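You operate a simulated robot arm through the tools that you are given. There is no shell and no other tool. Be economical: measure what you need, move in short steps, check, and stop when the job is done.

You are at the controls of a simulated two-armed robot. One attempt, no reset.

## Task
Let every onion that fits its hole drop through the sizing board's trap.
Fine: bring 65, then 55, then 45 mm to the pointer, draw the trap slide and shut it each time; those that fit end in the catch tray, any other stays on its hole.

Only the result counts: the job must be done as asked and must still hold three seconds after the hand-in. Knocking over, shifting, dropping, spilling or breaking anything else fails it.

## Robot
Two 7-joint arms with fingered hands on one trunk, on a base that drives. Base frame: it is fixed to the floor where the robot stands at the start and does not move with it; the origin is under the middle of the robot, x ahead of it, y to its left, z up. Lengths are in cm, angles in rad, forces in N, time in s.
The left shoulder is at the start at [7, 15.7, 118.9], the right one opposite. Places, roughly: trap slide [60, 0, 90]; sizing board [60, 10, 90]. Payload 5 kg a hand.
The tool frame of a hand sits at the grasp point between the pads (the TCP): z along the fingers, y along the line on which they close. The tips reach 3.1 cm beyond it. The gripper opens to 15.6 cm. The gripper's body begins 8.8 cm behind the TCP. The gripper is a hand of 4 fingers: y runs from the thumb to the fingers, the wrist lies at [0, 0, -24.9] in the tool frame, and closing takes about 1.5 s.
Orientation is that of the tool frame in the base frame, as a unit quaternion [x, y, z, w]. With the fingers straight down and closing along the base's y, the tool's x points along the base's -x, its y along +y and its z along -z.

## Interface
- The arms move only by the tool jog_arm. It takes "left_commands", "right_commands" or both (then of equal length, played together; a hand with none holds still); each is a list of rows, each a list of 7 numbers: the shift along the base's x, y, z in cm, then the turn, a rotation vector about the base's x, y, z in rad, then the finger opening in cm, from 0 to 15.6. In form: [[dx, dy, dz, ax, ay, az, jaw], ...]. A call has 1 to 12 rows; each row is the pose to reach, as a shift and turn from the pose commanded when the call began. A row lasts 0.2 s, in which the tool goes at most 5 cm and 0.15 rad; a call with a longer step from one row to the next is refused whole, and so is a gripper value outside its range. Where a pose cannot be reached the arm comes as near as it can. A force on the tool above 90 N (or 10 N above the force at the start of the call, whichever is more), or a blocked arm, ends the call early, and 0.2 s more pass. Each finger travels about 10.8 cm/s and halts on what it meets, pressing with about 25 N; the grip force reading is that of the motor and also rises with nothing between the fingers. The clock runs only during rows and for 0.2 s after the last one: add rows that repeat a pose to give the fingers time. It gives the time, the measured TCP pose, the force on the tool (base axes), the opening and the grip force at its end, in the units of the frame above (readings bear some noise), and new pictures: "show" is both (left out), scene, wrist or none (wrist: the cameras of the hands that moved).
- Cameras (640 x 400 px; columns grow to the right, rows downward): "scene" is now at [13.7, -0.5, 141.79]; the picture's right is [-0.06, -1.00, 0.00], its down [-0.60, 0.04, -0.80] and it looks along [0.80, -0.05, -0.60] (base axes); focal length 250 px, centre (320, 200). "left" rides on the left gripper at [-7.2, 0.2, -11.1] in its tool frame; the picture's right is [-0.02, -1.00, 0.00], its down [0.84, -0.02, -0.54] and it looks along [0.54, -0.01, 0.84] (tool axes); focal length 234 px, centre (320, 200). "right" rides on the right gripper at [7.2, 0.2, -11.1] in its tool frame; the picture's right is [-0.02, 1.00, 0.00], its down [-0.84, -0.02, -0.54] and it looks along [-0.54, -0.01, 0.84] (tool axes); focal length 234 px, centre (320, 200). There is no depth. A picture from a camera that has moved, and an enlarged one, comes with that camera's place and axes in the base frame and with its lens.
- lift_body(by): slides the trunk up (or, below 0, down) by that many cm; the arms and the scene camera ride with it, the base frame stays. It gives what a move gives, with no picture.
- steer(legs): drives the robot by 1 to 6 legs, each [ahead, turn to the left] in cm and rad, along the robot's own axes; the way and the turn of a leg run together, so that a leg with both is an arc; at most 150 cm and 3.142 rad a leg. The arms and the cameras ride along, it lands a little off, and it stops where it bumps. It gives what a move gives, and a new picture of the scene camera.
- hand_shape(shape, hand): the hand has 4 fingers and takes this shape, open, in about a second: jaw (thumb against the fingers, like two jaws); tri (thumb and two fingers); tip (a fingertip pinch); poke (one finger out to press); point (the index stretched); flat (the hand flat); cup (the hand cupped); fist (a fist). The gripper value then closes the fingers along that shape, each until it touches; the sizes above hold for jaw. It gives what a move gives, with no picture.
- pan_tilt(pan, tilt): turns the head with the scene camera to pan (to the left, within 1.501 rad either way) and tilt (down, from -0.506 to 1.204), counted from straight ahead of the robot. It gives what a move gives, and a new picture of the scene camera.
- enlarge(camera, box): a new picture of the part [left, top, right, bottom] of that camera's present view, enlarged. No time passes.
- job_done(): hands the job in; it is judged then, once.

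Go step by step. Nothing tells you exact positions but the pictures and the camera data: compare them with the known pose of the tool, close in by small moves and look again before you grip or let go. The budget is 120 turns and 260 pictures, counting those below and the enlarged ones. Unless the task says otherwise, let go and move clear before handing in, and close with one line.

The tools are called after ">>>" as a command line: name --argument value ..., lists and objects as JSON in quotes. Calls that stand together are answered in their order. jog_arm: Moves the arms, as the interface text tells. Its arguments: {"type":"object","properties":{"left_commands":{"type":"array"},"right_commands":{"type":"array"},"show":{"type":"string","enum":["both","scene","wrist","none"]}},"required":[]} The other tools are called the same way: lift_body (by) slides the trunk up or down; hand_shape (shape, hand) gives the hand a shape; steer (legs) drives the base; pan_tilt (pan, tilt) turns the head that bears the scene camera; enlarge (camera, box) takes an enlarged picture of a part of a camera's view; job_done () hands the job in.

At the start:

```text
time_s: 0.0
left_eef_pos: [63.66, 19.16, 115.44]
left_ee_rot: [0.0, 1.0, 0.001, 0.0]
left_force: [1.0, 0.0, -1.0]
left_width: 15.6
left_gripper_force: 0.2
left_shape: jaw
right_eef_pos: [53.26, -31.26, 109.46]
right_ee_rot: [-0.001, 1.0, 0.0, 0.0]
right_force: [0.3, -0.4, 0.1]
right_width: 15.58
right_gripper_force: 0.1
right_shape: jaw
trunk travel left (down, up): [-57.5, 36.5]
robot x, y, heading: [0.06, 0.03, 0.001]
head pan, tilt: [-0.061, 0.648]
```

scene: 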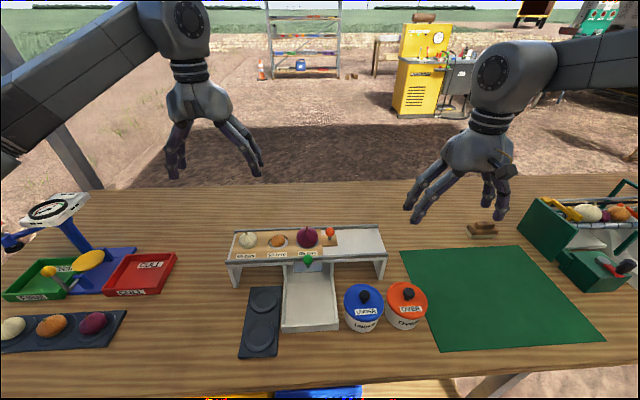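
right: 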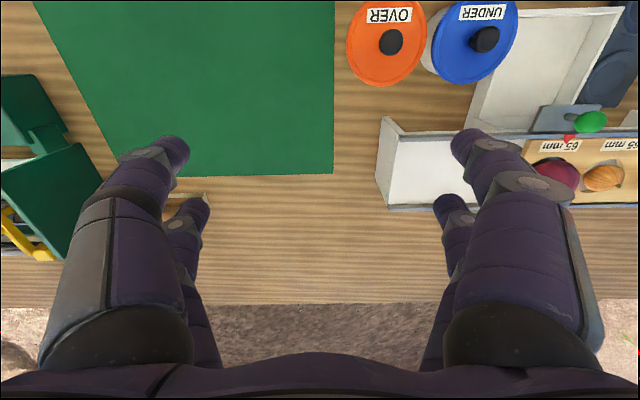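
left: 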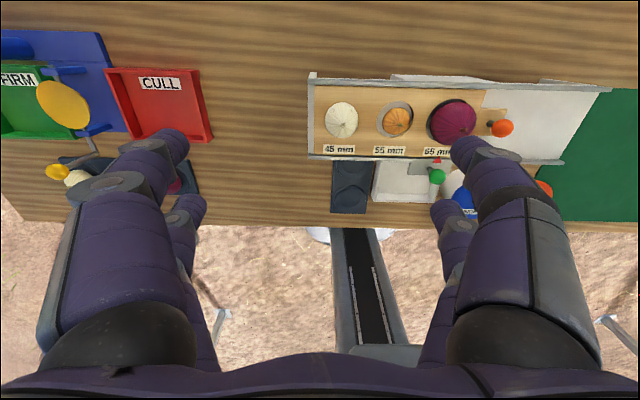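

I see the sizing board with three onions on holes (45, 55, 65 mm), an orange knob at its right end and a green knob on the trap slide at the front. I'll look closer first.

>>> enlarge --camera "scene" --box '[220, 215, 400, 335]'

>>> enlarge --camera "left" --box '[300, 60, 600, 230]'

```text
3.33 times, centred on (310, 275) of scene
camera zoom: at [13.7, -0.5, 141.79], right [-0.06, -1.0, 0.0], down [-0.6, 0.04, -0.8], along [0.8, -0.05, -0.6], focal length 834 px, centre (353, -50)
```

zoom: 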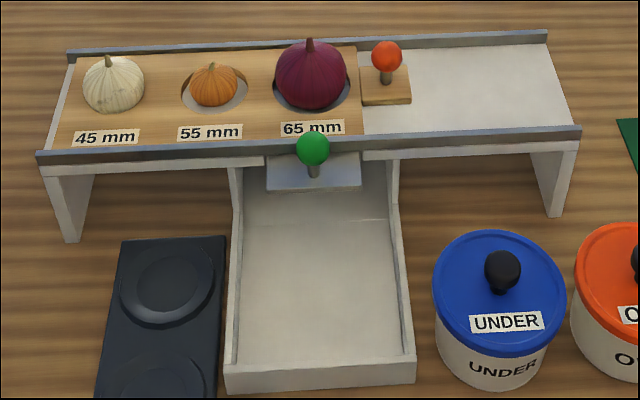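

```text
2.13 times, centred on (450, 145) of left
camera zoom: at [71.04, 19.48, 126.54], right [0.02, -1.0, 0.0], down [-0.84, -0.02, 0.54], along [-0.54, -0.01, -0.84], focal length 500 px, centre (43, 317)
```

zoom: 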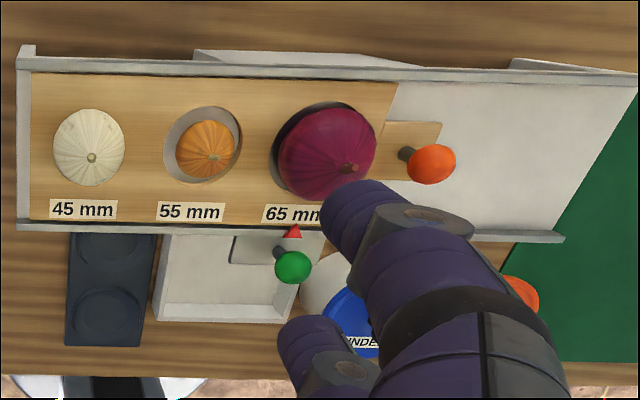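

The 65 mm hole seems near the red pointer already; the orange knob (about [62.5, -6, 93.5]) moves the board and the green one (about [54.5, 0, 92.5]) the trap. I'll set pinch shapes, clear the left hand from the view and bring the right camera closer.

>>> hand_shape --hand "right" --shape "tip"

>>> hand_shape --hand "left" --shape "tip"

>>> jog_arm --left_commands '[[0, 4, 0, 0, 0, 0, 6], [0, 8, 0, 0, 0, 0, 6], [0, 12, 0, 0, 0, 0, 6], [0, 12, 0, 0, 0, 0, 6], [0, 12, 0, 0, 0, 0, 6], [0, 12, 0, 0, 0, 0, 6]]' --right_commands '[[0, 4, 0, 0, 0, 0, 6], [0, 8, 0, 0, 0, 0, 6], [0, 12, 0, 0, 0, 0, 6], [0, 16, 0, 0, 0, 0, 6], [0, 20, 0, 0, 0, 0, 6], [0, 20, 0, 0, 0, 0, 6]]'

```text
time_s: 0.9
left_eef_pos: [63.68, 19.09, 115.37]
left_ee_rot: [0.0, 1.0, 0.0, -0.001]
left_force: [-0.2, 0.1, -0.3]
left_width: 15.59
left_gripper_force: 0.0
left_shape: jaw
right_eef_pos: [53.24, -31.33, 109.24]
right_ee_rot: [0.001, 1.0, 0.0, 0.0]
right_force: [0.4, -0.3, -1.0]
right_width: 15.61
right_gripper_force: 0.0
right_shape: tip
trunk travel left (down, up): [-57.5, 36.5]
robot x, y, heading: [-0.68, 0.2, 0.003]
head pan, tilt: [-0.061, 0.648]
```

```text
time_s: 1.8
left_eef_pos: [63.59, 19.12, 115.38]
left_ee_rot: [0.0, 1.0, 0.0, 0.0]
left_force: [-0.4, 0.1, -0.5]
left_width: 15.55
left_gripper_force: 0.1
left_shape: tip
right_eef_pos: [53.19, -31.26, 109.38]
right_ee_rot: [0.0, 1.0, 0.0, 0.001]
right_force: [0.0, 0.4, 0.2]
right_width: 15.62
right_gripper_force: 0.1
right_shape: tip
trunk travel left (down, up): [-57.5, 36.5]
robot x, y, heading: [-0.03, 0.26, 0.003]
head pan, tilt: [-0.061, 0.648]
```

```text
time_s: 3.2
left_eef_pos: [63.54, 31.25, 115.5]
left_ee_rot: [0.0, 1.0, 0.0, 0.0]
left_force: [0.0, -0.5, 0.3]
left_width: 6.05
left_gripper_force: 0.1
left_shape: tip
right_eef_pos: [52.83, -11.28, 109.23]
right_ee_rot: [0.0, 1.0, 0.0, 0.001]
right_force: [0.4, -0.3, 0.3]
right_width: 6.03
right_gripper_force: 0.1
right_shape: tip
trunk travel left (down, up): [-57.5, 36.5]
robot x, y, heading: [0.19, 0.3, -0.003]
head pan, tilt: [-0.061, 0.648]
camera scene: at [13.62, -0.57, 141.8], right [-0.06, -1.0, 0.0], down [-0.6, 0.04, -0.8], along [0.8, -0.05, -0.6], focal length 250 px, centre (320, 200)
camera right: at [45.72, -11.1, 120.48], right [0.02, 1.0, 0.0], down [0.84, -0.02, 0.55], along [0.55, -0.01, -0.84], focal length 234 px, centre (320, 200)
camera left: at [70.82, 31.6, 126.6], right [0.02, -1.0, 0.0], down [-0.84, -0.02, 0.54], along [-0.54, -0.01, -0.84], focal length 234 px, centre (320, 200)
```

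scene: 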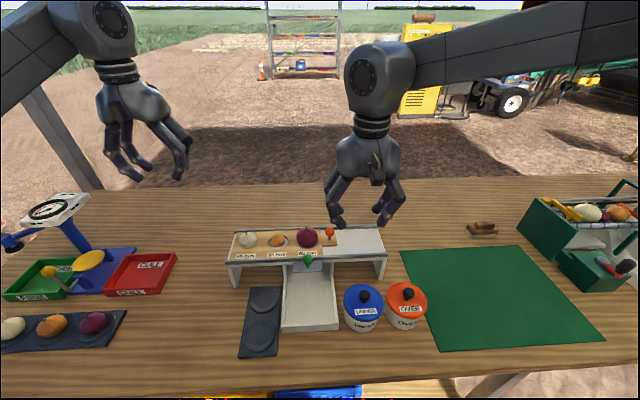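
right: 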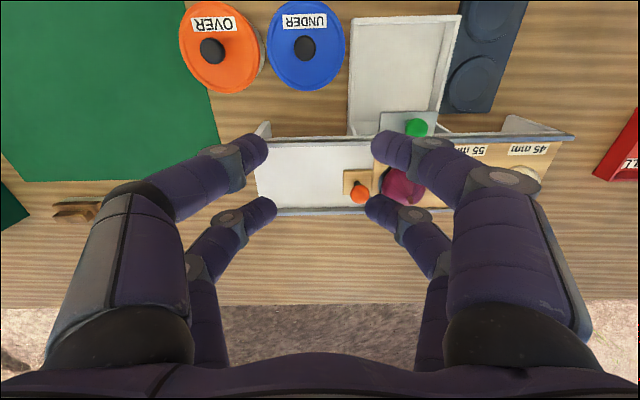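
left: 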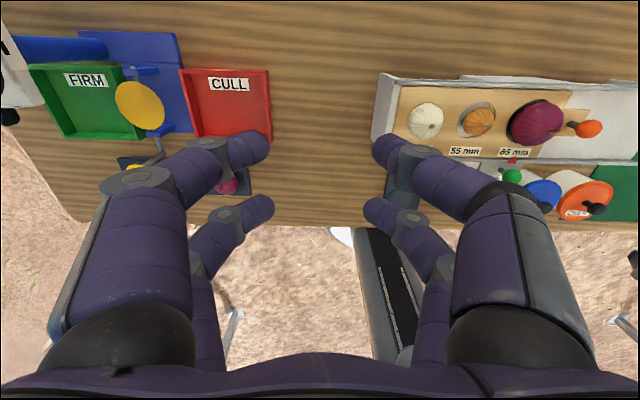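

The hand shows two finger pairs; I'll see how the tip shape closes before choosing the approach, and zoom in on the pointer.

>>> jog_arm --right_commands '[[0, -4, 0, 0, 0, 0, 1], [0, -8, 0, 0, 0, 0, 1], [0, -8, 0, 0, 0, 0, 1], [0, -8, 0, 0, 0, 0, 1]]'

>>> enlarge --camera "left" --box '[370, 60, 640, 220]'

>>> enlarge --camera "scene" --box '[230, 220, 400, 320]'

```text
time_s: 4.2
left_eef_pos: [63.56, 31.37, 115.39]
left_ee_rot: [0.0, 1.0, 0.0, 0.0]
left_force: [0.5, -0.2, 0.2]
left_width: 6.04
left_gripper_force: 0.0
left_shape: tip
right_eef_pos: [53.15, -19.03, 109.47]
right_ee_rot: [0.0, 1.0, 0.0, 0.0]
right_force: [0.6, -0.3, 0.8]
right_width: 1.02
right_gripper_force: 0.1
right_shape: tip
trunk travel left (down, up): [-57.5, 36.5]
robot x, y, heading: [-0.32, 0.36, 0.004]
head pan, tilt: [-0.061, 0.648]
camera scene: at [13.66, -0.54, 141.8], right [-0.06, -1.0, 0.0], down [-0.6, 0.04, -0.8], along [0.8, -0.05, -0.6], focal length 250 px, centre (320, 200)
camera right: at [46.01, -18.89, 120.69], right [0.02, 1.0, 0.0], down [0.84, -0.02, 0.54], along [0.54, -0.01, -0.84], focal length 234 px, centre (320, 200)
```

scene: 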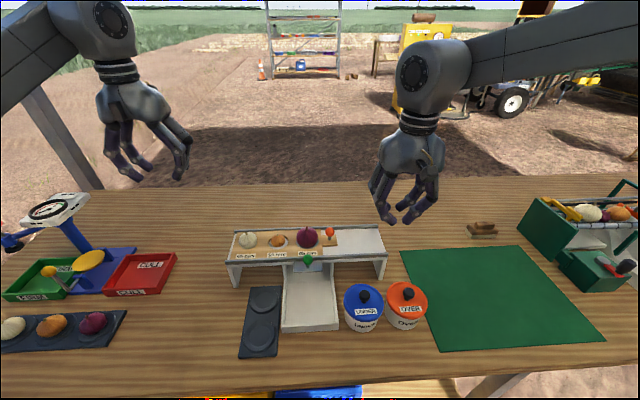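
right: 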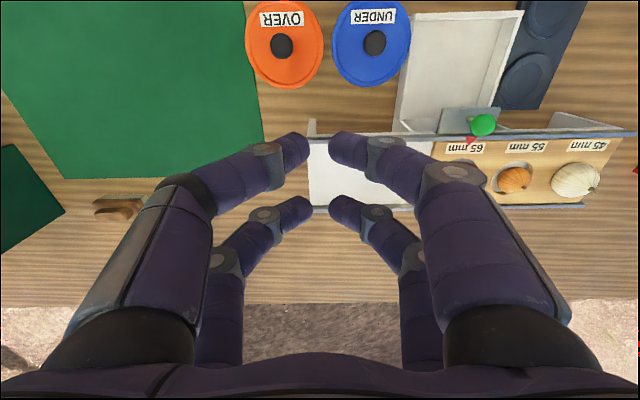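

```text
2.37 times, centred on (505, 140) of left
camera zoom: at [70.86, 31.64, 126.56], right [0.02, -1.0, 0.0], down [-0.84, -0.02, 0.54], along [-0.54, -0.01, -0.84], focal length 555 px, centre (-118, 342)
```

zoom: 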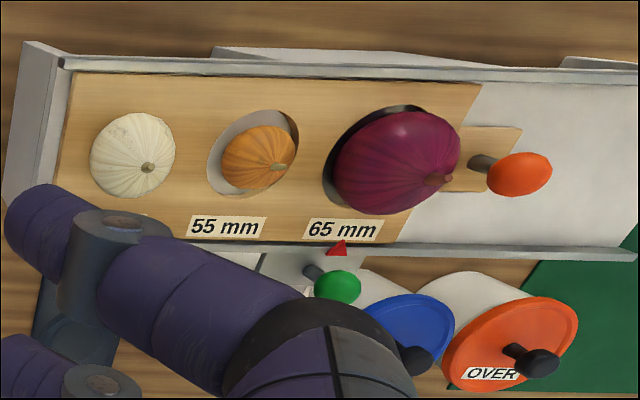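

```text
3.76 times, centred on (315, 270) of scene
camera zoom: at [13.66, -0.54, 141.8], right [-0.06, -1.0, 0.0], down [-0.6, 0.04, -0.8], along [0.8, -0.05, -0.6], focal length 942 px, centre (339, -64)
```

zoom: 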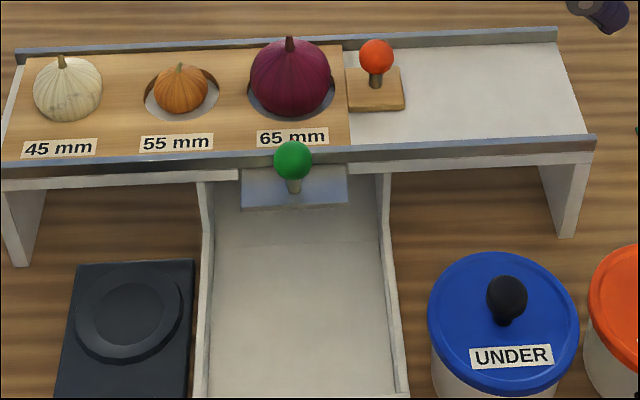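

>>> enlarge --camera "right" --box '[400, 90, 640, 220]'

```text
2.67 times, centred on (520, 155) of right
camera zoom: at [46.01, -18.89, 120.69], right [0.02, 1.0, 0.0], down [0.84, -0.02, 0.54], along [0.54, -0.01, -0.84], focal length 624 px, centre (-213, 320)
```

zoom: 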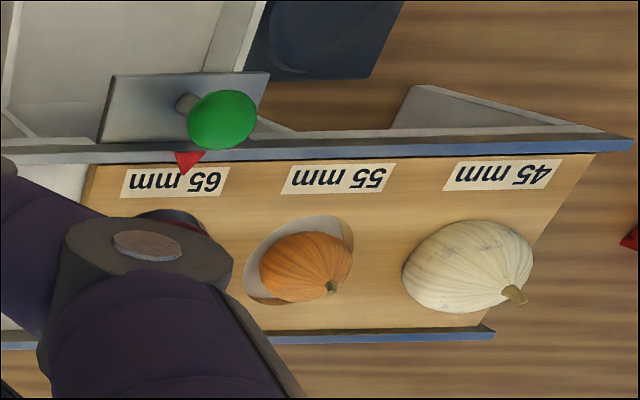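

The 65 mm hole is already at the pointer within about a millimetre. Let me look at how the fingers are arranged.

>>> enlarge --camera "scene" --box '[350, 120, 470, 240]'

>>> enlarge --camera "right" --box '[180, 100, 480, 290]'

```text
3.33 times, centred on (410, 180) of scene
camera zoom: at [13.66, -0.54, 141.8], right [-0.06, -1.0, 0.0], down [-0.6, 0.04, -0.8], along [0.8, -0.05, -0.6], focal length 834 px, centre (20, 267)
```

zoom: 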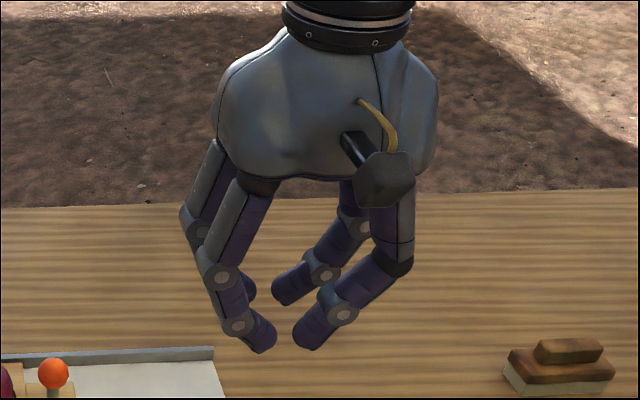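

```text
2.11 times, centred on (330, 195) of right
camera zoom: at [46.01, -18.89, 120.69], right [0.02, 1.0, 0.0], down [0.84, -0.02, 0.54], along [0.54, -0.01, -0.84], focal length 493 px, centre (299, 210)
```

zoom: 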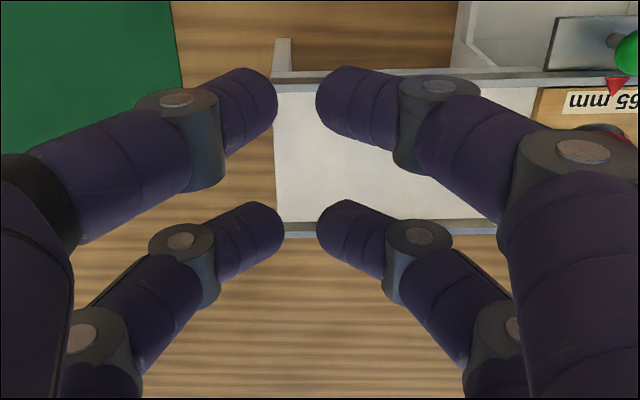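

Four fingertips form a rectangle: pairs at ±2.2 cm along tool x. I'll pinch the green knob ([54.1, 0.2, 92.7]) with the left hand's far pair, and yaw the right hand 90° to take the orange knob ([62.4, -6.2, 93.6]) later along x.

>>> jog_arm --left_commands '[[-1, -3, 0, 0, 0, 0, 6], [-2, -6, 0, 0, 0, 0, 6], [-3.5, -9.5, -1, 0, 0, 0, 6], [-5, -13, -2, 0, 0, 0, 6], [-6.5, -16.5, -3, 0, 0, 0, 6], [-8, -20, -4, 0, 0, 0, 6], [-9.5, -23.5, -5, 0, 0, 0, 6], [-10.5, -27, -6, 0, 0, 0, 6], [-11.2, -29.5, -7, 0, 0, 0, 6], [-11.7, -31.2, -8, 0, 0, 0, 6], [-11.7, -31.2, -9, 0, 0, 0, 6], [-11.7, -31.2, -9, 0, 0, 0, 6]]' --right_commands '[[0, -1, 0, 0, 0, 0.14, 5], [0, -2, 0, 0, 0, 0.28, 5], [0, -3, 0, 0, 0, 0.42, 5], [0, -4, 0, 0, 0, 0.56, 5], [0, -5, 0, 0, 0, 0.7, 5], [0, -6, 0, 0, 0, 0.84, 5], [0, -7, 0, 0, 0, 0.98, 5], [0, -8, 0, 0, 0, 1.12, 5], [0, -9, 0, 0, 0, 1.26, 5], [0, -10, 0, 0, 0, 1.4, 5], [0, -10, 0, 0, 0, 1.5, 5], [0, -10, 0, 0, 0, 1.5708, 5]]'

```text
time_s: 6.8
left_eef_pos: [52.2, 0.04, 106.46]
left_ee_rot: [-0.001, 1.0, 0.001, 0.0]
left_force: [-1.0, -0.4, -0.3]
left_width: 6.05
left_gripper_force: 0.0
left_shape: tip
right_eef_pos: [53.22, -29.37, 109.19]
right_ee_rot: [0.708, -0.707, 0.0, 0.0]
right_force: [-0.1, 0.3, 0.0]
right_width: 4.96
right_gripper_force: 0.0
right_shape: tip
trunk travel left (down, up): [-57.5, 36.5]
robot x, y, heading: [0.29, -0.26, 0.002]
head pan, tilt: [-0.061, 0.648]
camera scene: at [13.68, -0.54, 141.79], right [-0.06, -1.0, 0.0], down [-0.6, 0.04, -0.8], along [0.8, -0.05, -0.6], focal length 250 px, centre (320, 200)
camera right: at [53.09, -36.5, 120.52], right [-1.0, 0.02, 0.0], down [0.02, 0.84, 0.55], along [0.01, 0.54, -0.84], focal length 234 px, centre (320, 200)
camera left: at [59.42, 0.28, 117.55], right [0.02, -1.0, 0.0], down [-0.84, -0.02, 0.54], along [-0.54, -0.01, -0.84], focal length 234 px, centre (320, 200)
```

scene: 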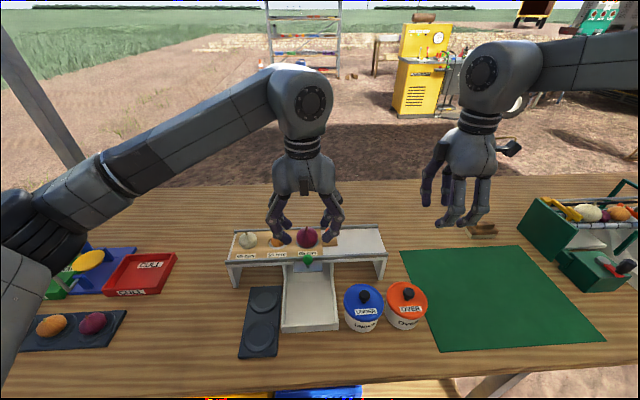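
right: 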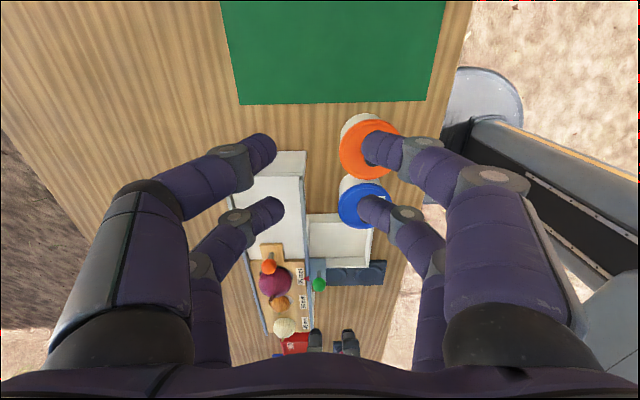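
left: 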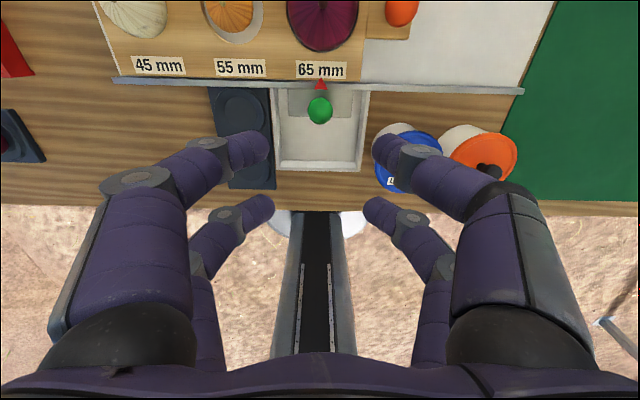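

Green knob sits exactly below the left hand with the 65 label and pointer in line. Descending around the knob with the left hand.

>>> jog_arm --left_commands '[[0, 0, -2.5, 0, 0, 0, 6], [0, 0, -5, 0, 0, 0, 6], [0, 0, -7.5, 0, 0, 0, 6], [0, 0, -9.5, 0, 0, 0, 6], [0, 0, -11, 0, 0, 0, 6], [0, 0, -11.4, 0, 0, 0, 6], [0, 0, -11.4, 0, 0, 0, 6]]'

>>> enlarge --camera "scene" --box '[230, 190, 400, 320]'

```text
time_s: 8.4
left_eef_pos: [51.9, -0.12, 95.13]
left_ee_rot: [0.0, 1.0, 0.0, 0.0]
left_force: [0.2, 0.5, -0.5]
left_width: 6.03
left_gripper_force: 0.0
left_shape: tip
right_eef_pos: [53.18, -29.39, 109.32]
right_ee_rot: [-0.707, 0.707, 0.0, 0.0]
right_force: [0.5, -0.2, 0.5]
right_width: 4.98
right_gripper_force: 0.1
right_shape: tip
trunk travel left (down, up): [-57.5, 36.5]
robot x, y, heading: [-0.08, -0.3, 0.002]
head pan, tilt: [-0.061, 0.648]
camera scene: at [13.7, -0.52, 141.79], right [-0.06, -1.0, 0.0], down [-0.6, 0.04, -0.8], along [0.8, -0.05, -0.6], focal length 250 px, centre (320, 200)
camera left: at [59.3, 0.27, 106.17], right [0.02, -1.0, 0.0], down [-0.84, -0.02, 0.54], along [-0.54, -0.01, -0.84], focal length 234 px, centre (320, 200)
```

scene: 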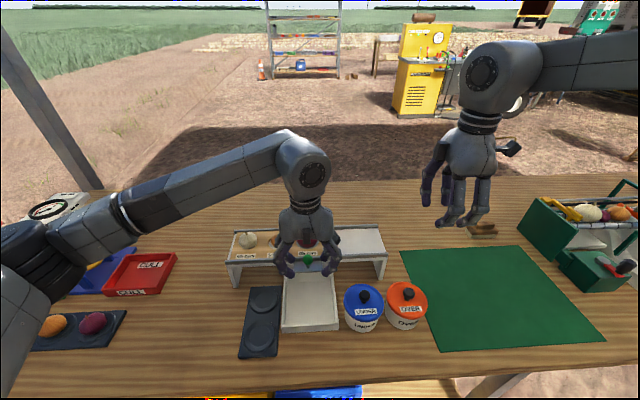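
left: 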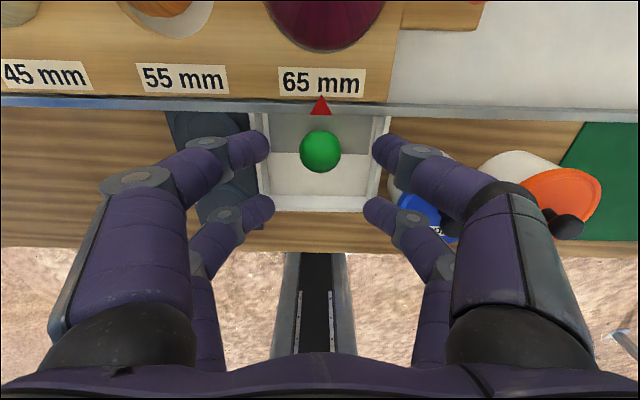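

```text
3.08 times, centred on (315, 255) of scene
camera zoom: at [13.7, -0.52, 141.79], right [-0.06, -1.0, 0.0], down [-0.6, 0.04, -0.8], along [0.8, -0.05, -0.6], focal length 770 px, centre (335, 31)
```

zoom: 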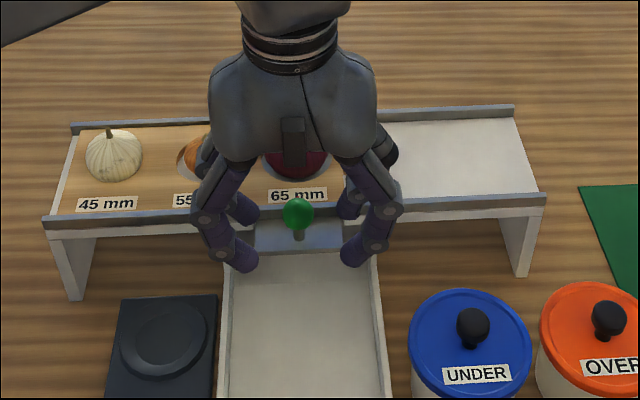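

The far fingertip pair brackets the knob. Closing on it.

>>> jog_arm --left_commands '[[0, 0, -11.4, 0, 0, 0, 3], [0, 0, 0, 0, 0, 0, 1]]' --show "none"

```text
refused: row 1 steps farther than a row can; nothing moved
```

Correcting the rows to hold position while closing.

>>> jog_arm --left_commands '[[0, 0, 0, 0, 0, 0, 3], [0, 0, 0, 0, 0, 0, 1], [0, 0, 0, 0, 0, 0, 0], [0, 0, 0, 0, 0, 0, 0], [0, 0, 0, 0, 0, 0, 0]]'

>>> enlarge --camera "left" --box '[200, 80, 440, 230]'

```text
time_s: 9.6
left_eef_pos: [51.95, -0.13, 95.1]
left_ee_rot: [0.0, 1.0, 0.0, 0.0]
left_force: [0.1, 0.1, -1.6]
left_width: 0.87
left_gripper_force: 25.1
left_shape: tip
right_eef_pos: [53.18, -29.28, 109.35]
right_ee_rot: [-0.706, 0.708, 0.0, 0.001]
right_force: [-0.3, -0.4, 0.6]
right_width: 4.96
right_gripper_force: 0.0
right_shape: tip
trunk travel left (down, up): [-57.5, 36.5]
robot x, y, heading: [0.19, -0.13, 0.006]
head pan, tilt: [-0.061, 0.648]
camera scene: at [13.73, -0.51, 141.79], right [-0.06, -1.0, 0.0], down [-0.6, 0.04, -0.8], along [0.8, -0.05, -0.6], focal length 250 px, centre (320, 200)
camera left: at [59.32, 0.26, 106.16], right [0.02, -1.0, 0.0], down [-0.84, -0.02, 0.55], along [-0.55, -0.01, -0.84], focal length 234 px, centre (320, 200)
```

scene: 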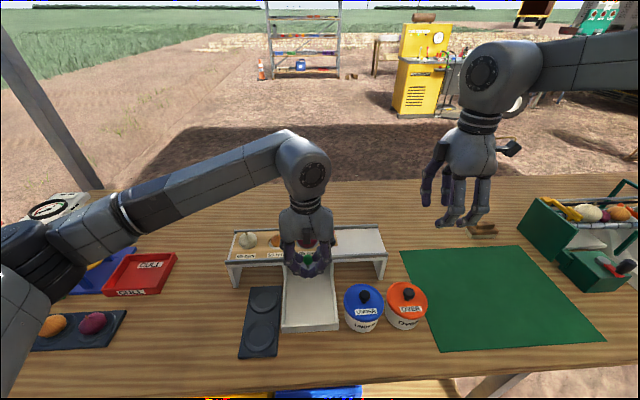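
left: 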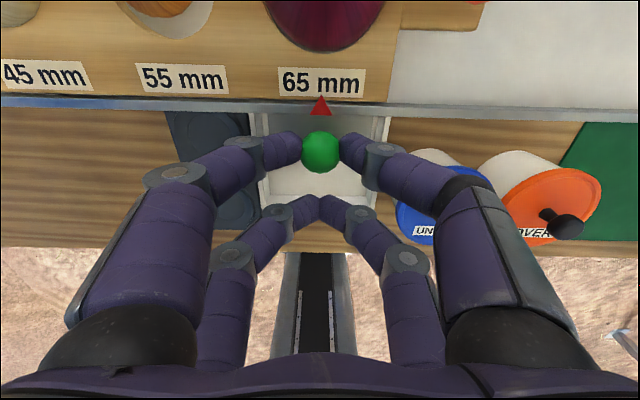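

```text
2.67 times, centred on (320, 155) of left
camera zoom: at [59.32, 0.26, 106.16], right [0.02, -1.0, 0.0], down [-0.84, -0.02, 0.55], along [-0.55, -0.01, -0.84], focal length 624 px, centre (320, 320)
```

zoom: 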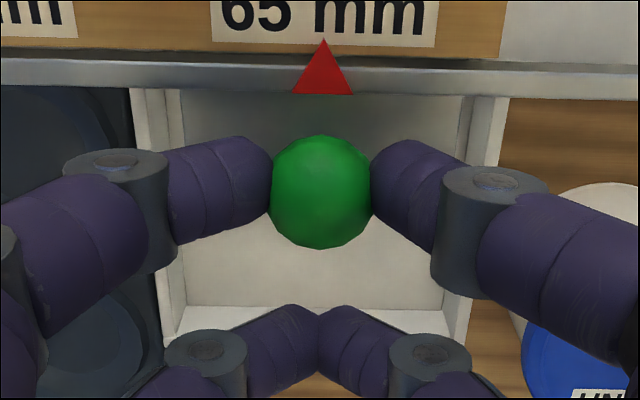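

Firm grip on the knob. Drawing the slide toward me.

>>> jog_arm --left_commands '[[-1, 0, 0, 0, 0, 0, 0], [-2, 0, 0, 0, 0, 0, 0], [-3, 0, 0, 0, 0, 0, 0], [-4, 0, 0, 0, 0, 0, 0], [-5, 0, 0, 0, 0, 0, 0], [-6, 0, 0, 0, 0, 0, 0], [-7, 0, 0, 0, 0, 0, 0], [-7, 0, 0, 0, 0, 0, 0]]'

>>> enlarge --camera "scene" --box '[230, 190, 400, 320]'

```text
time_s: 11.4
left_eef_pos: [45.04, 0.0, 95.14]
left_ee_rot: [0.0, 1.0, 0.0, -0.001]
left_force: [0.2, 0.2, -3.6]
left_width: 0.88
left_gripper_force: 25.0
left_shape: tip
right_eef_pos: [53.09, -29.21, 109.21]
right_ee_rot: [-0.707, 0.707, 0.0, 0.0]
right_force: [0.4, 1.1, -0.5]
right_width: 4.98
right_gripper_force: 0.1
right_shape: tip
trunk travel left (down, up): [-57.5, 36.5]
robot x, y, heading: [0.04, -0.13, -0.002]
head pan, tilt: [-0.061, 0.648]
camera scene: at [13.73, -0.51, 141.78], right [-0.06, -1.0, 0.0], down [-0.6, 0.04, -0.8], along [0.8, -0.05, -0.6], focal length 250 px, centre (320, 200)
camera left: at [52.37, 0.26, 106.17], right [0.02, -1.0, 0.0], down [-0.84, -0.02, 0.55], along [-0.55, -0.01, -0.84], focal length 234 px, centre (320, 200)
```

scene: 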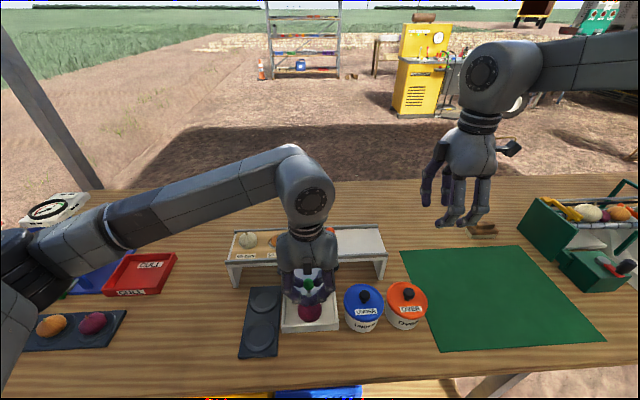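
left: 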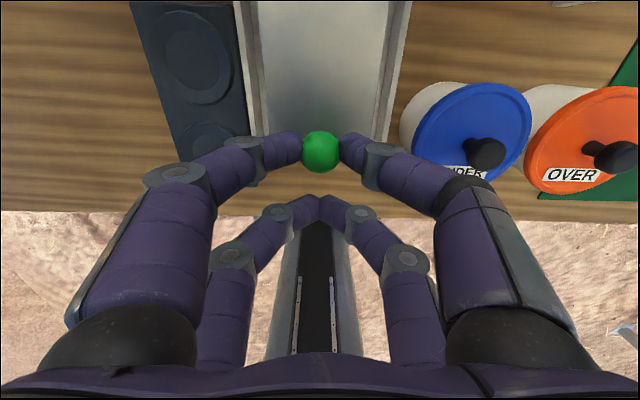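

```text
3.08 times, centred on (315, 255) of scene
camera zoom: at [13.73, -0.51, 141.78], right [-0.06, -1.0, 0.0], down [-0.6, 0.04, -0.8], along [0.8, -0.05, -0.6], focal length 770 px, centre (335, 31)
```

zoom: 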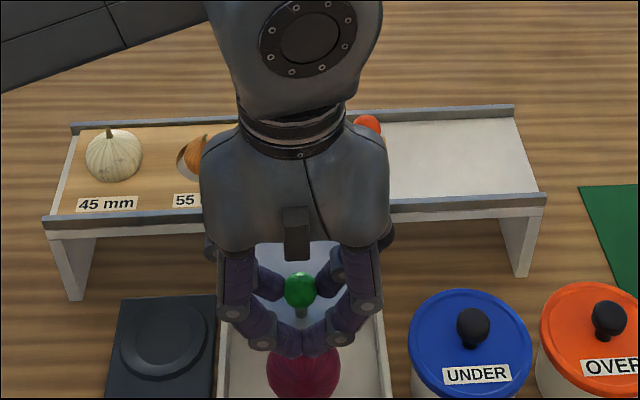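

The red onion has dropped into the tray. Pushing the slide shut.

>>> jog_arm --left_commands '[[1, 0, 0, 0, 0, 0, 0], [2, 0, 0, 0, 0, 0, 0], [3, 0, 0, 0, 0, 0, 0], [4, 0, 0, 0, 0, 0, 0], [5, 0, 0, 0, 0, 0, 0], [6, 0, 0, 0, 0, 0, 0], [6.6, 0, 0, 0, 0, 0, 0], [7, 0, 0, 0, 0, 0, 0], [7.15, 0, 0, 0, 0, 0, 0], [7.15, 0, 0, 0, 0, 0, 0]]'

>>> enlarge --camera "left" --box '[200, 60, 440, 210]'

```text
time_s: 13.6
left_eef_pos: [52.09, -0.03, 94.99]
left_ee_rot: [0.0, 1.0, 0.0, 0.0]
left_force: [-6.8, -1.9, -1.0]
left_width: 0.9
left_gripper_force: 24.7
left_shape: tip
right_eef_pos: [53.05, -29.27, 109.37]
right_ee_rot: [0.707, -0.707, 0.0, 0.001]
right_force: [-0.1, 0.5, -0.1]
right_width: 4.98
right_gripper_force: 0.1
right_shape: tip
trunk travel left (down, up): [-57.5, 36.5]
robot x, y, heading: [-0.11, -0.01, 0.003]
head pan, tilt: [-0.061, 0.648]
camera scene: at [13.58, -0.54, 141.8], right [-0.06, -1.0, 0.0], down [-0.6, 0.04, -0.8], along [0.8, -0.05, -0.6], focal length 250 px, centre (320, 200)
camera left: at [59.4, 0.27, 106.16], right [0.02, -1.0, 0.0], down [-0.84, -0.02, 0.55], along [-0.55, -0.01, -0.84], focal length 234 px, centre (320, 200)
```

scene: 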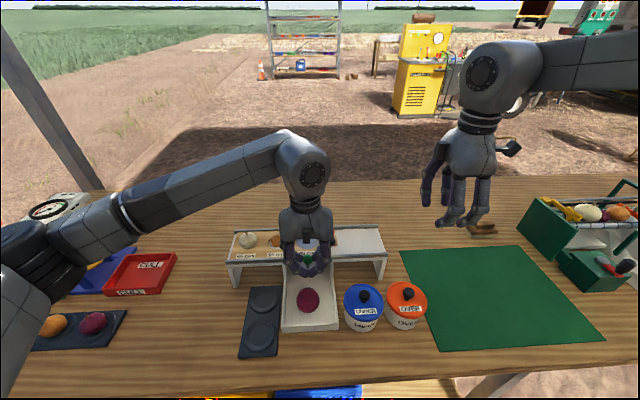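
left: 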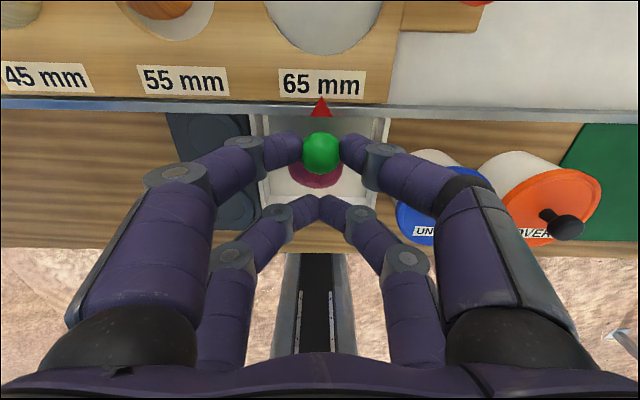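

```text
2.67 times, centred on (320, 135) of left
camera zoom: at [59.4, 0.27, 106.16], right [0.02, -1.0, 0.0], down [-0.84, -0.02, 0.55], along [-0.55, -0.01, -0.84], focal length 624 px, centre (320, 373)
```

zoom: 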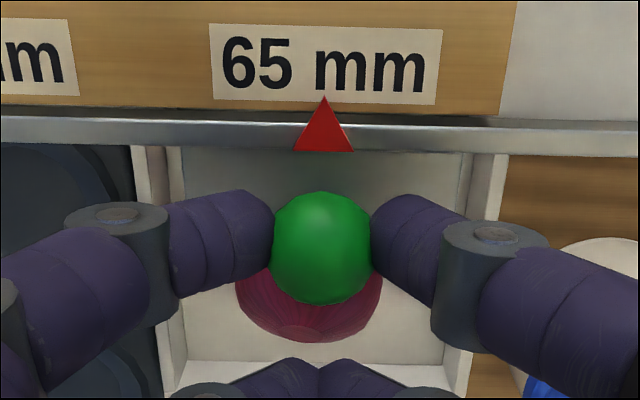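

Slide shut against its stop, 65 done. Releasing, retreating the left hand up and left, and bringing the right hand above the orange knob.

>>> jog_arm --left_commands '[[-0.15, 0, 0, 0, 0, 0, 3], [-0.15, 0, 0, 0, 0, 0, 6], [-0.15, 0, 0, 0, 0, 0, 6], [-0.15, 0, 3, 0, 0, 0, 6], [-0.15, 0, 7, 0, 0, 0, 6], [-0.15, 2, 11, 0, 0, 0, 6], [-0.15, 6, 12, 0, 0, 0, 6], [-0.15, 10, 12, 0, 0, 0, 6], [-0.15, 14, 12, 0, 0, 0, 6], [-0.15, 16, 12, 0, 0, 0, 6], [-0.15, 16, 12, 0, 0, 0, 6], [-0.15, 16, 12, 0, 0, 0, 6]]' --right_commands '[[0, 0, 0, 0, 0, 0, 5], [0, 0, 0, 0, 0, 0, 5], [0, 0, 0, 0, 0, 0, 5], [0, 0, 0, 0, 0, 0, 5], [2, 0, 0, 0, 0, 0, 5], [4, 0, 0, 0, 0, 0, 5], [7, 2, 0, 0, 0, 0, 6], [9.3, 6, -1, 0, 0, 0, 6], [9.3, 10, -2, 0, 0, 0, 6], [9.3, 14, -3, 0, 0, 0, 6], [9.3, 18, -3, 0, 0, 0, 6], [9.3, 20.9, -3, 0, 0, 0, 6]]'

```text
time_s: 16.2
left_eef_pos: [52.08, 16.3, 106.8]
left_ee_rot: [0.001, 1.0, 0.0, 0.0]
left_force: [0.6, -0.8, -0.3]
left_width: 5.99
left_gripper_force: 0.0
left_shape: tip
right_eef_pos: [62.47, -8.42, 106.16]
right_ee_rot: [-0.706, 0.708, 0.001, 0.0]
right_force: [0.6, -0.4, 0.4]
right_width: 5.97
right_gripper_force: 0.0
right_shape: tip
trunk travel left (down, up): [-57.5, 36.5]
robot x, y, heading: [-0.01, 0.41, -0.002]
head pan, tilt: [-0.061, 0.648]
camera scene: at [13.78, -0.44, 141.79], right [-0.06, -1.0, 0.0], down [-0.6, 0.04, -0.8], along [0.8, -0.05, -0.6], focal length 250 px, centre (320, 200)
camera right: at [62.45, -15.53, 117.46], right [-1.0, 0.03, 0.0], down [0.02, 0.84, 0.54], along [0.01, 0.54, -0.84], focal length 234 px, centre (320, 200)
camera left: at [59.32, 16.6, 117.93], right [0.02, -1.0, 0.0], down [-0.84, -0.02, 0.55], along [-0.55, -0.01, -0.84], focal length 234 px, centre (320, 200)
```

scene: 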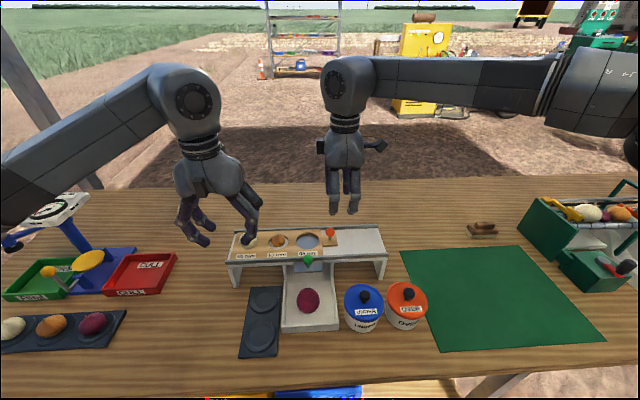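
right: 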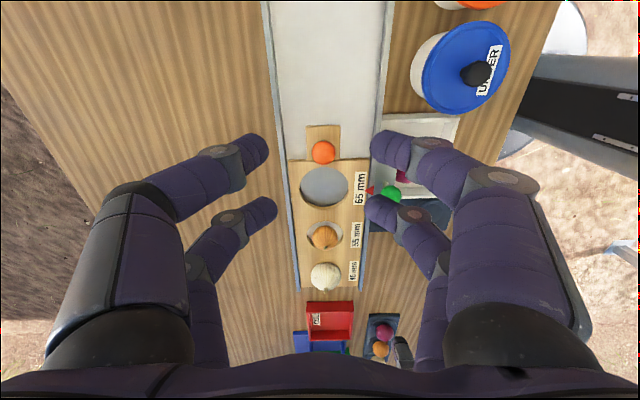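
left: 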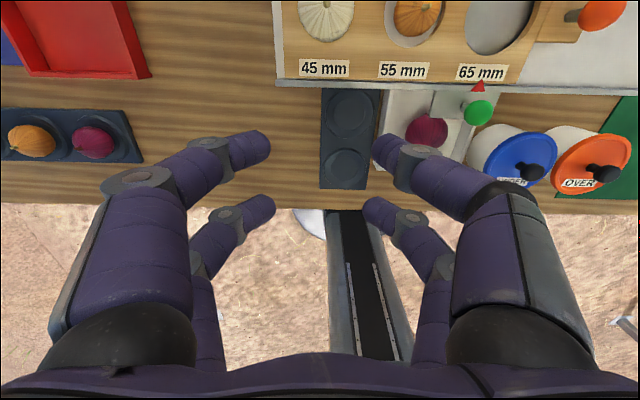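

Orange knob confirmed at [62.3, -6.3, 93.6] below the right hand's inner pair. Descending.

>>> jog_arm --right_commands '[[0, 0, -2.5, 0, 0, 0, 6], [0, 0, -5, 0, 0, 0, 6], [0, 0, -7.5, 0, 0, 0, 6], [0, 0, -9.3, 0, 0, 0, 6], [0, 0, -10.3, 0, 0, 0, 6], [0, 0, -10.3, 0, 0, 0, 6]]'

```text
time_s: 17.6
left_eef_pos: [51.92, 16.24, 106.93]
left_ee_rot: [0.0, 1.0, 0.0, 0.0]
left_force: [0.0, 0.4, 0.0]
left_width: 6.0
left_gripper_force: 0.0
left_shape: tip
right_eef_pos: [62.59, -8.3, 95.88]
right_ee_rot: [-0.707, 0.707, -0.001, 0.0]
right_force: [0.0, -0.2, -0.3]
right_width: 5.97
right_gripper_force: 0.0
right_shape: tip
trunk travel left (down, up): [-57.5, 36.5]
robot x, y, heading: [0.04, 0.14, -0.003]
head pan, tilt: [-0.061, 0.648]
camera scene: at [13.7, -0.49, 141.79], right [-0.06, -1.0, 0.0], down [-0.6, 0.04, -0.8], along [0.8, -0.05, -0.6], focal length 250 px, centre (320, 200)
camera right: at [62.45, -15.49, 107.15], right [-1.0, 0.02, 0.0], down [0.02, 0.84, 0.55], along [0.01, 0.54, -0.84], focal length 234 px, centre (320, 200)
```

scene: 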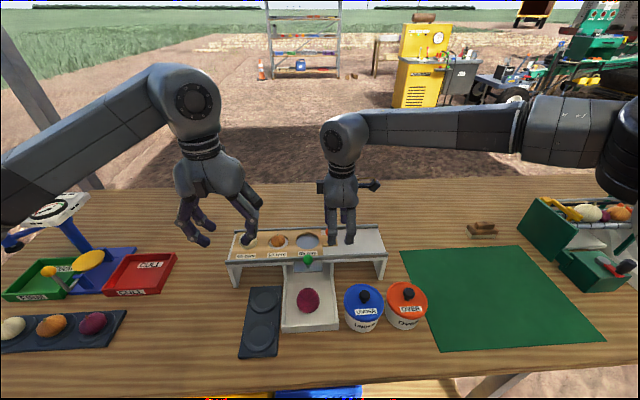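
right: 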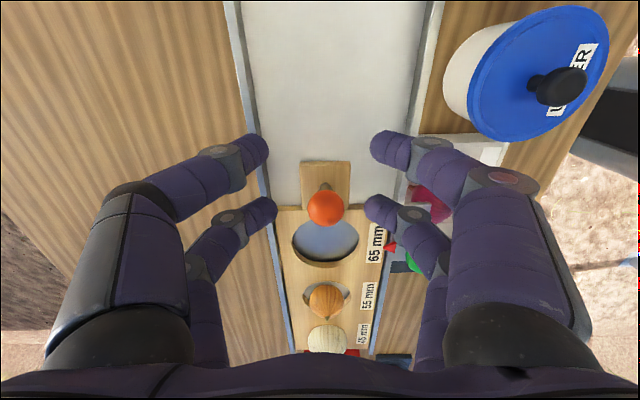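

Knob lies between the inner pair. Closing on it.

>>> jog_arm --right_commands '[[0, 0, 0, 0, 0, 0, 3], [0, 0, 0, 0, 0, 0, 1], [0, 0, 0, 0, 0, 0, 0], [0, 0, 0, 0, 0, 0, 0], [0, 0, 0, 0, 0, 0, 0]]' --show "wrist"

>>> enlarge --camera "left" --box '[300, 0, 640, 200]'

```text
time_s: 18.8
left_eef_pos: [51.89, 16.28, 106.84]
left_ee_rot: [0.0, 1.0, 0.0, 0.0]
left_force: [-0.5, 0.5, -0.1]
left_width: 5.96
left_gripper_force: 0.1
left_shape: tip
right_eef_pos: [62.57, -8.24, 95.85]
right_ee_rot: [-0.707, 0.707, 0.001, 0.0]
right_force: [-2.2, 1.2, -3.5]
right_width: 0.02
right_gripper_force: 25.0
right_shape: tip
trunk travel left (down, up): [-57.5, 36.5]
robot x, y, heading: [0.38, -0.07, 0.0]
head pan, tilt: [-0.061, 0.648]
camera right: at [62.45, -15.48, 107.11], right [-1.0, 0.02, 0.0], down [0.02, 0.84, 0.54], along [0.01, 0.54, -0.84], focal length 234 px, centre (320, 200)
```

right: 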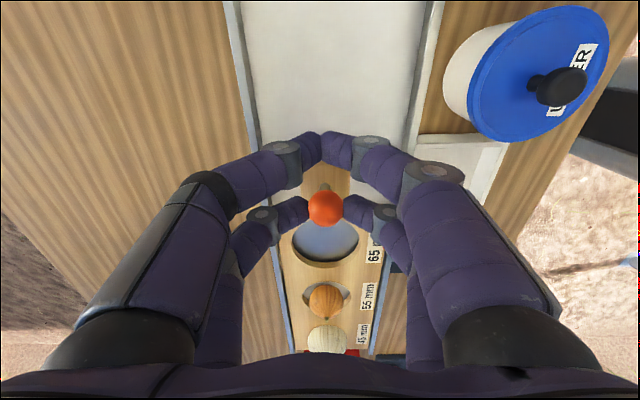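

```text
1.88 times, centred on (470, 100) of left
camera zoom: at [59.26, 16.56, 117.96], right [0.02, -1.0, 0.0], down [-0.84, -0.02, 0.55], along [-0.54, -0.01, -0.84], focal length 441 px, centre (38, 388)
```

zoom: 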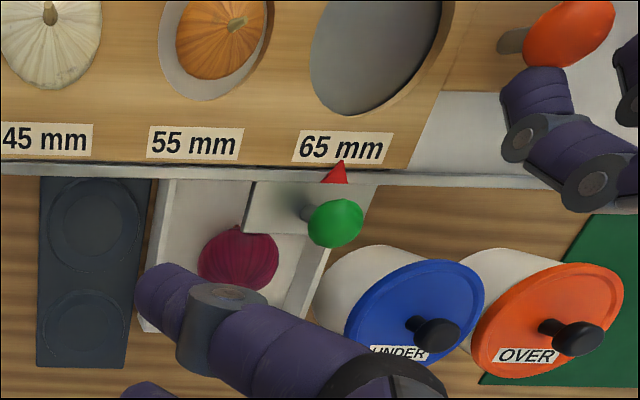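

Gripped. Hole spacing measures about 8.1 cm; sliding the board 8 cm to the right and then checking.

>>> jog_arm --right_commands '[[0, -0.8, 0, 0, 0, 0, 0], [0, -1.6, 0, 0, 0, 0, 0], [0, -2.4, 0, 0, 0, 0, 0], [0, -3.2, 0, 0, 0, 0, 0], [0, -4, 0, 0, 0, 0, 0], [0, -4.8, 0, 0, 0, 0, 0], [0, -5.6, 0, 0, 0, 0, 0], [0, -6.4, 0, 0, 0, 0, 0], [0, -7.2, 0, 0, 0, 0, 0], [0, -7.7, 0, 0, 0, 0, 0], [0, -8, 0, 0, 0, 0, 0], [0, -8, 0, 0, 0, 0, 0]]'

>>> enlarge --camera "left" --box '[400, 20, 560, 140]'

>>> enlarge --camera "scene" --box '[260, 220, 360, 280]'

```text
time_s: 21.4
left_eef_pos: [51.98, 16.26, 106.81]
left_ee_rot: [-0.001, 1.0, 0.0, 0.0]
left_force: [0.5, 0.7, 0.5]
left_width: 5.98
left_gripper_force: 0.1
left_shape: tip
right_eef_pos: [62.49, -16.4, 95.99]
right_ee_rot: [0.707, -0.707, -0.002, -0.001]
right_force: [-2.4, 3.4, -8.3]
right_width: 0.0
right_gripper_force: 25.2
right_shape: tip
trunk travel left (down, up): [-57.5, 36.5]
robot x, y, heading: [-0.03, -0.28, 0.003]
head pan, tilt: [-0.061, 0.648]
camera scene: at [13.77, -0.51, 141.78], right [-0.06, -1.0, 0.0], down [-0.6, 0.04, -0.8], along [0.8, -0.05, -0.6], focal length 250 px, centre (320, 200)
camera right: at [62.47, -23.56, 107.15], right [-1.0, 0.02, 0.0], down [0.02, 0.84, 0.55], along [0.01, 0.55, -0.84], focal length 234 px, centre (320, 200)
```

scene: 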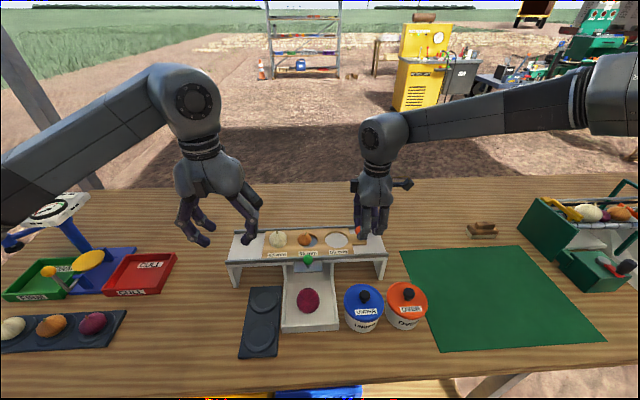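
right: 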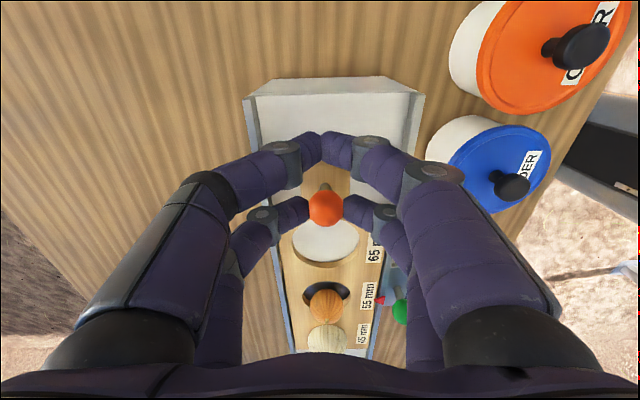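

```text
3.33 times, centred on (480, 80) of left
camera zoom: at [59.3, 16.56, 117.94], right [0.03, -1.0, 0.0], down [-0.84, -0.02, 0.55], along [-0.55, -0.01, -0.84], focal length 781 px, centre (-213, 600)
```

zoom: 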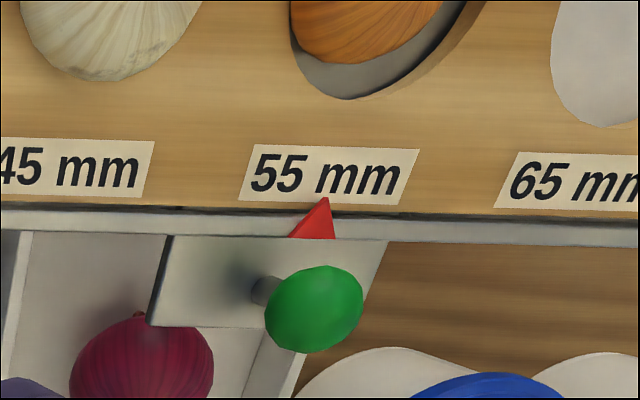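

```text
6.40 times, centred on (310, 250) of scene
camera zoom: at [13.77, -0.51, 141.78], right [-0.06, -1.0, 0.0], down [-0.6, 0.04, -0.8], along [0.8, -0.05, -0.6], focal length 1602 px, centre (384, -120)
```

zoom: 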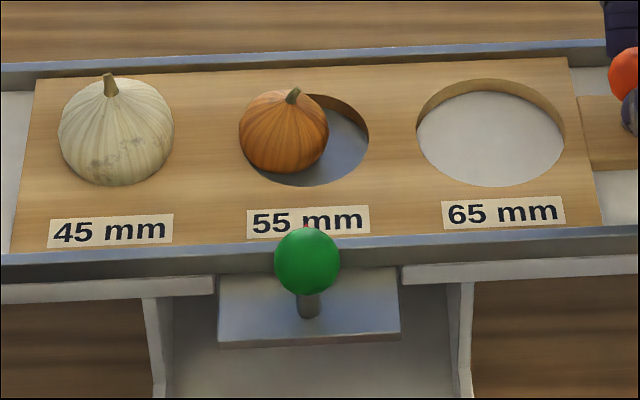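

55 is at the pointer, within about half a millimetre. I'll keep the right hand holding the board and return the left hand to the green knob along the same path.

>>> jog_arm --left_commands '[[0, -4, 0, 0, 0, 0, 6], [0, -8, 0, 0, 0, 0, 6], [0, -12, 0, 0, 0, 0, 6], [0, -15, 0, 0, 0, 0, 6], [0, -16, -1, 0, 0, 0, 6], [0, -16, -4, 0, 0, 0, 6], [0, -16, -7, 0, 0, 0, 6], [0, -16, -10, 0, 0, 0, 6], [0, -16, -11.5, 0, 0, 0, 6], [0, -16, -12, 0, 0, 0, 6], [0, -16, -12, 0, 0, 0, 6]]' --show "wrist"

```text
time_s: 23.8
left_eef_pos: [52.04, -0.01, 95.1]
left_ee_rot: [0.0, 1.0, 0.0, 0.0]
left_force: [0.0, 0.1, 0.3]
left_width: 5.98
left_gripper_force: 0.0
left_shape: tip
right_eef_pos: [62.57, -16.41, 95.99]
right_ee_rot: [0.707, -0.707, 0.0, 0.001]
right_force: [-1.2, 2.4, -6.8]
right_width: 0.0
right_gripper_force: 25.1
right_shape: tip
trunk travel left (down, up): [-57.5, 36.5]
robot x, y, heading: [-0.07, -0.03, -0.006]
head pan, tilt: [-0.061, 0.648]
camera left: at [59.36, 0.32, 106.14], right [0.02, -1.0, 0.0], down [-0.84, -0.02, 0.55], along [-0.55, -0.01, -0.84], focal length 234 px, centre (320, 200)
```

left: 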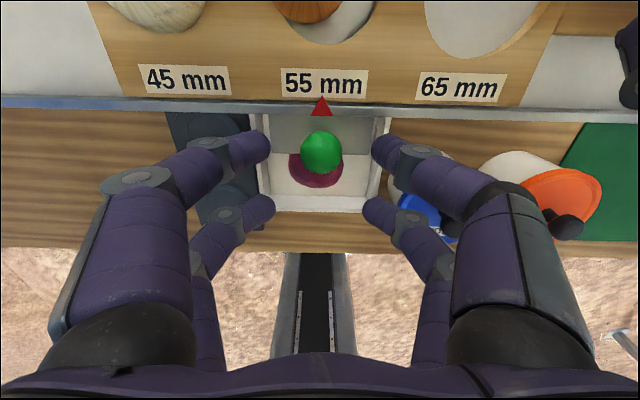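

>>> enlarge --camera "left" --box '[260, 55, 390, 135]'

```text
4.92 times, centred on (325, 95) of left
camera zoom: at [59.36, 0.32, 106.14], right [0.02, -1.0, 0.0], down [-0.84, -0.02, 0.55], along [-0.55, -0.01, -0.84], focal length 1153 px, centre (295, 717)
```

zoom: 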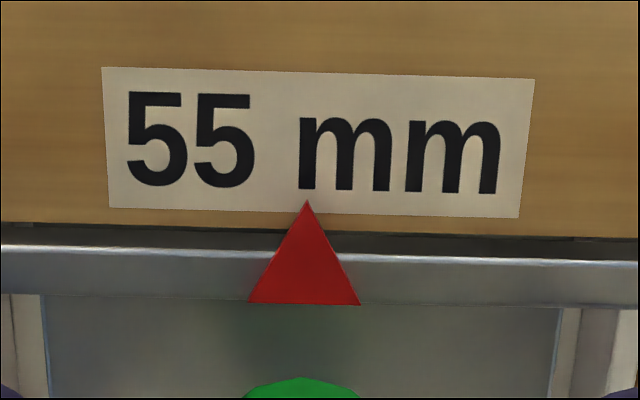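

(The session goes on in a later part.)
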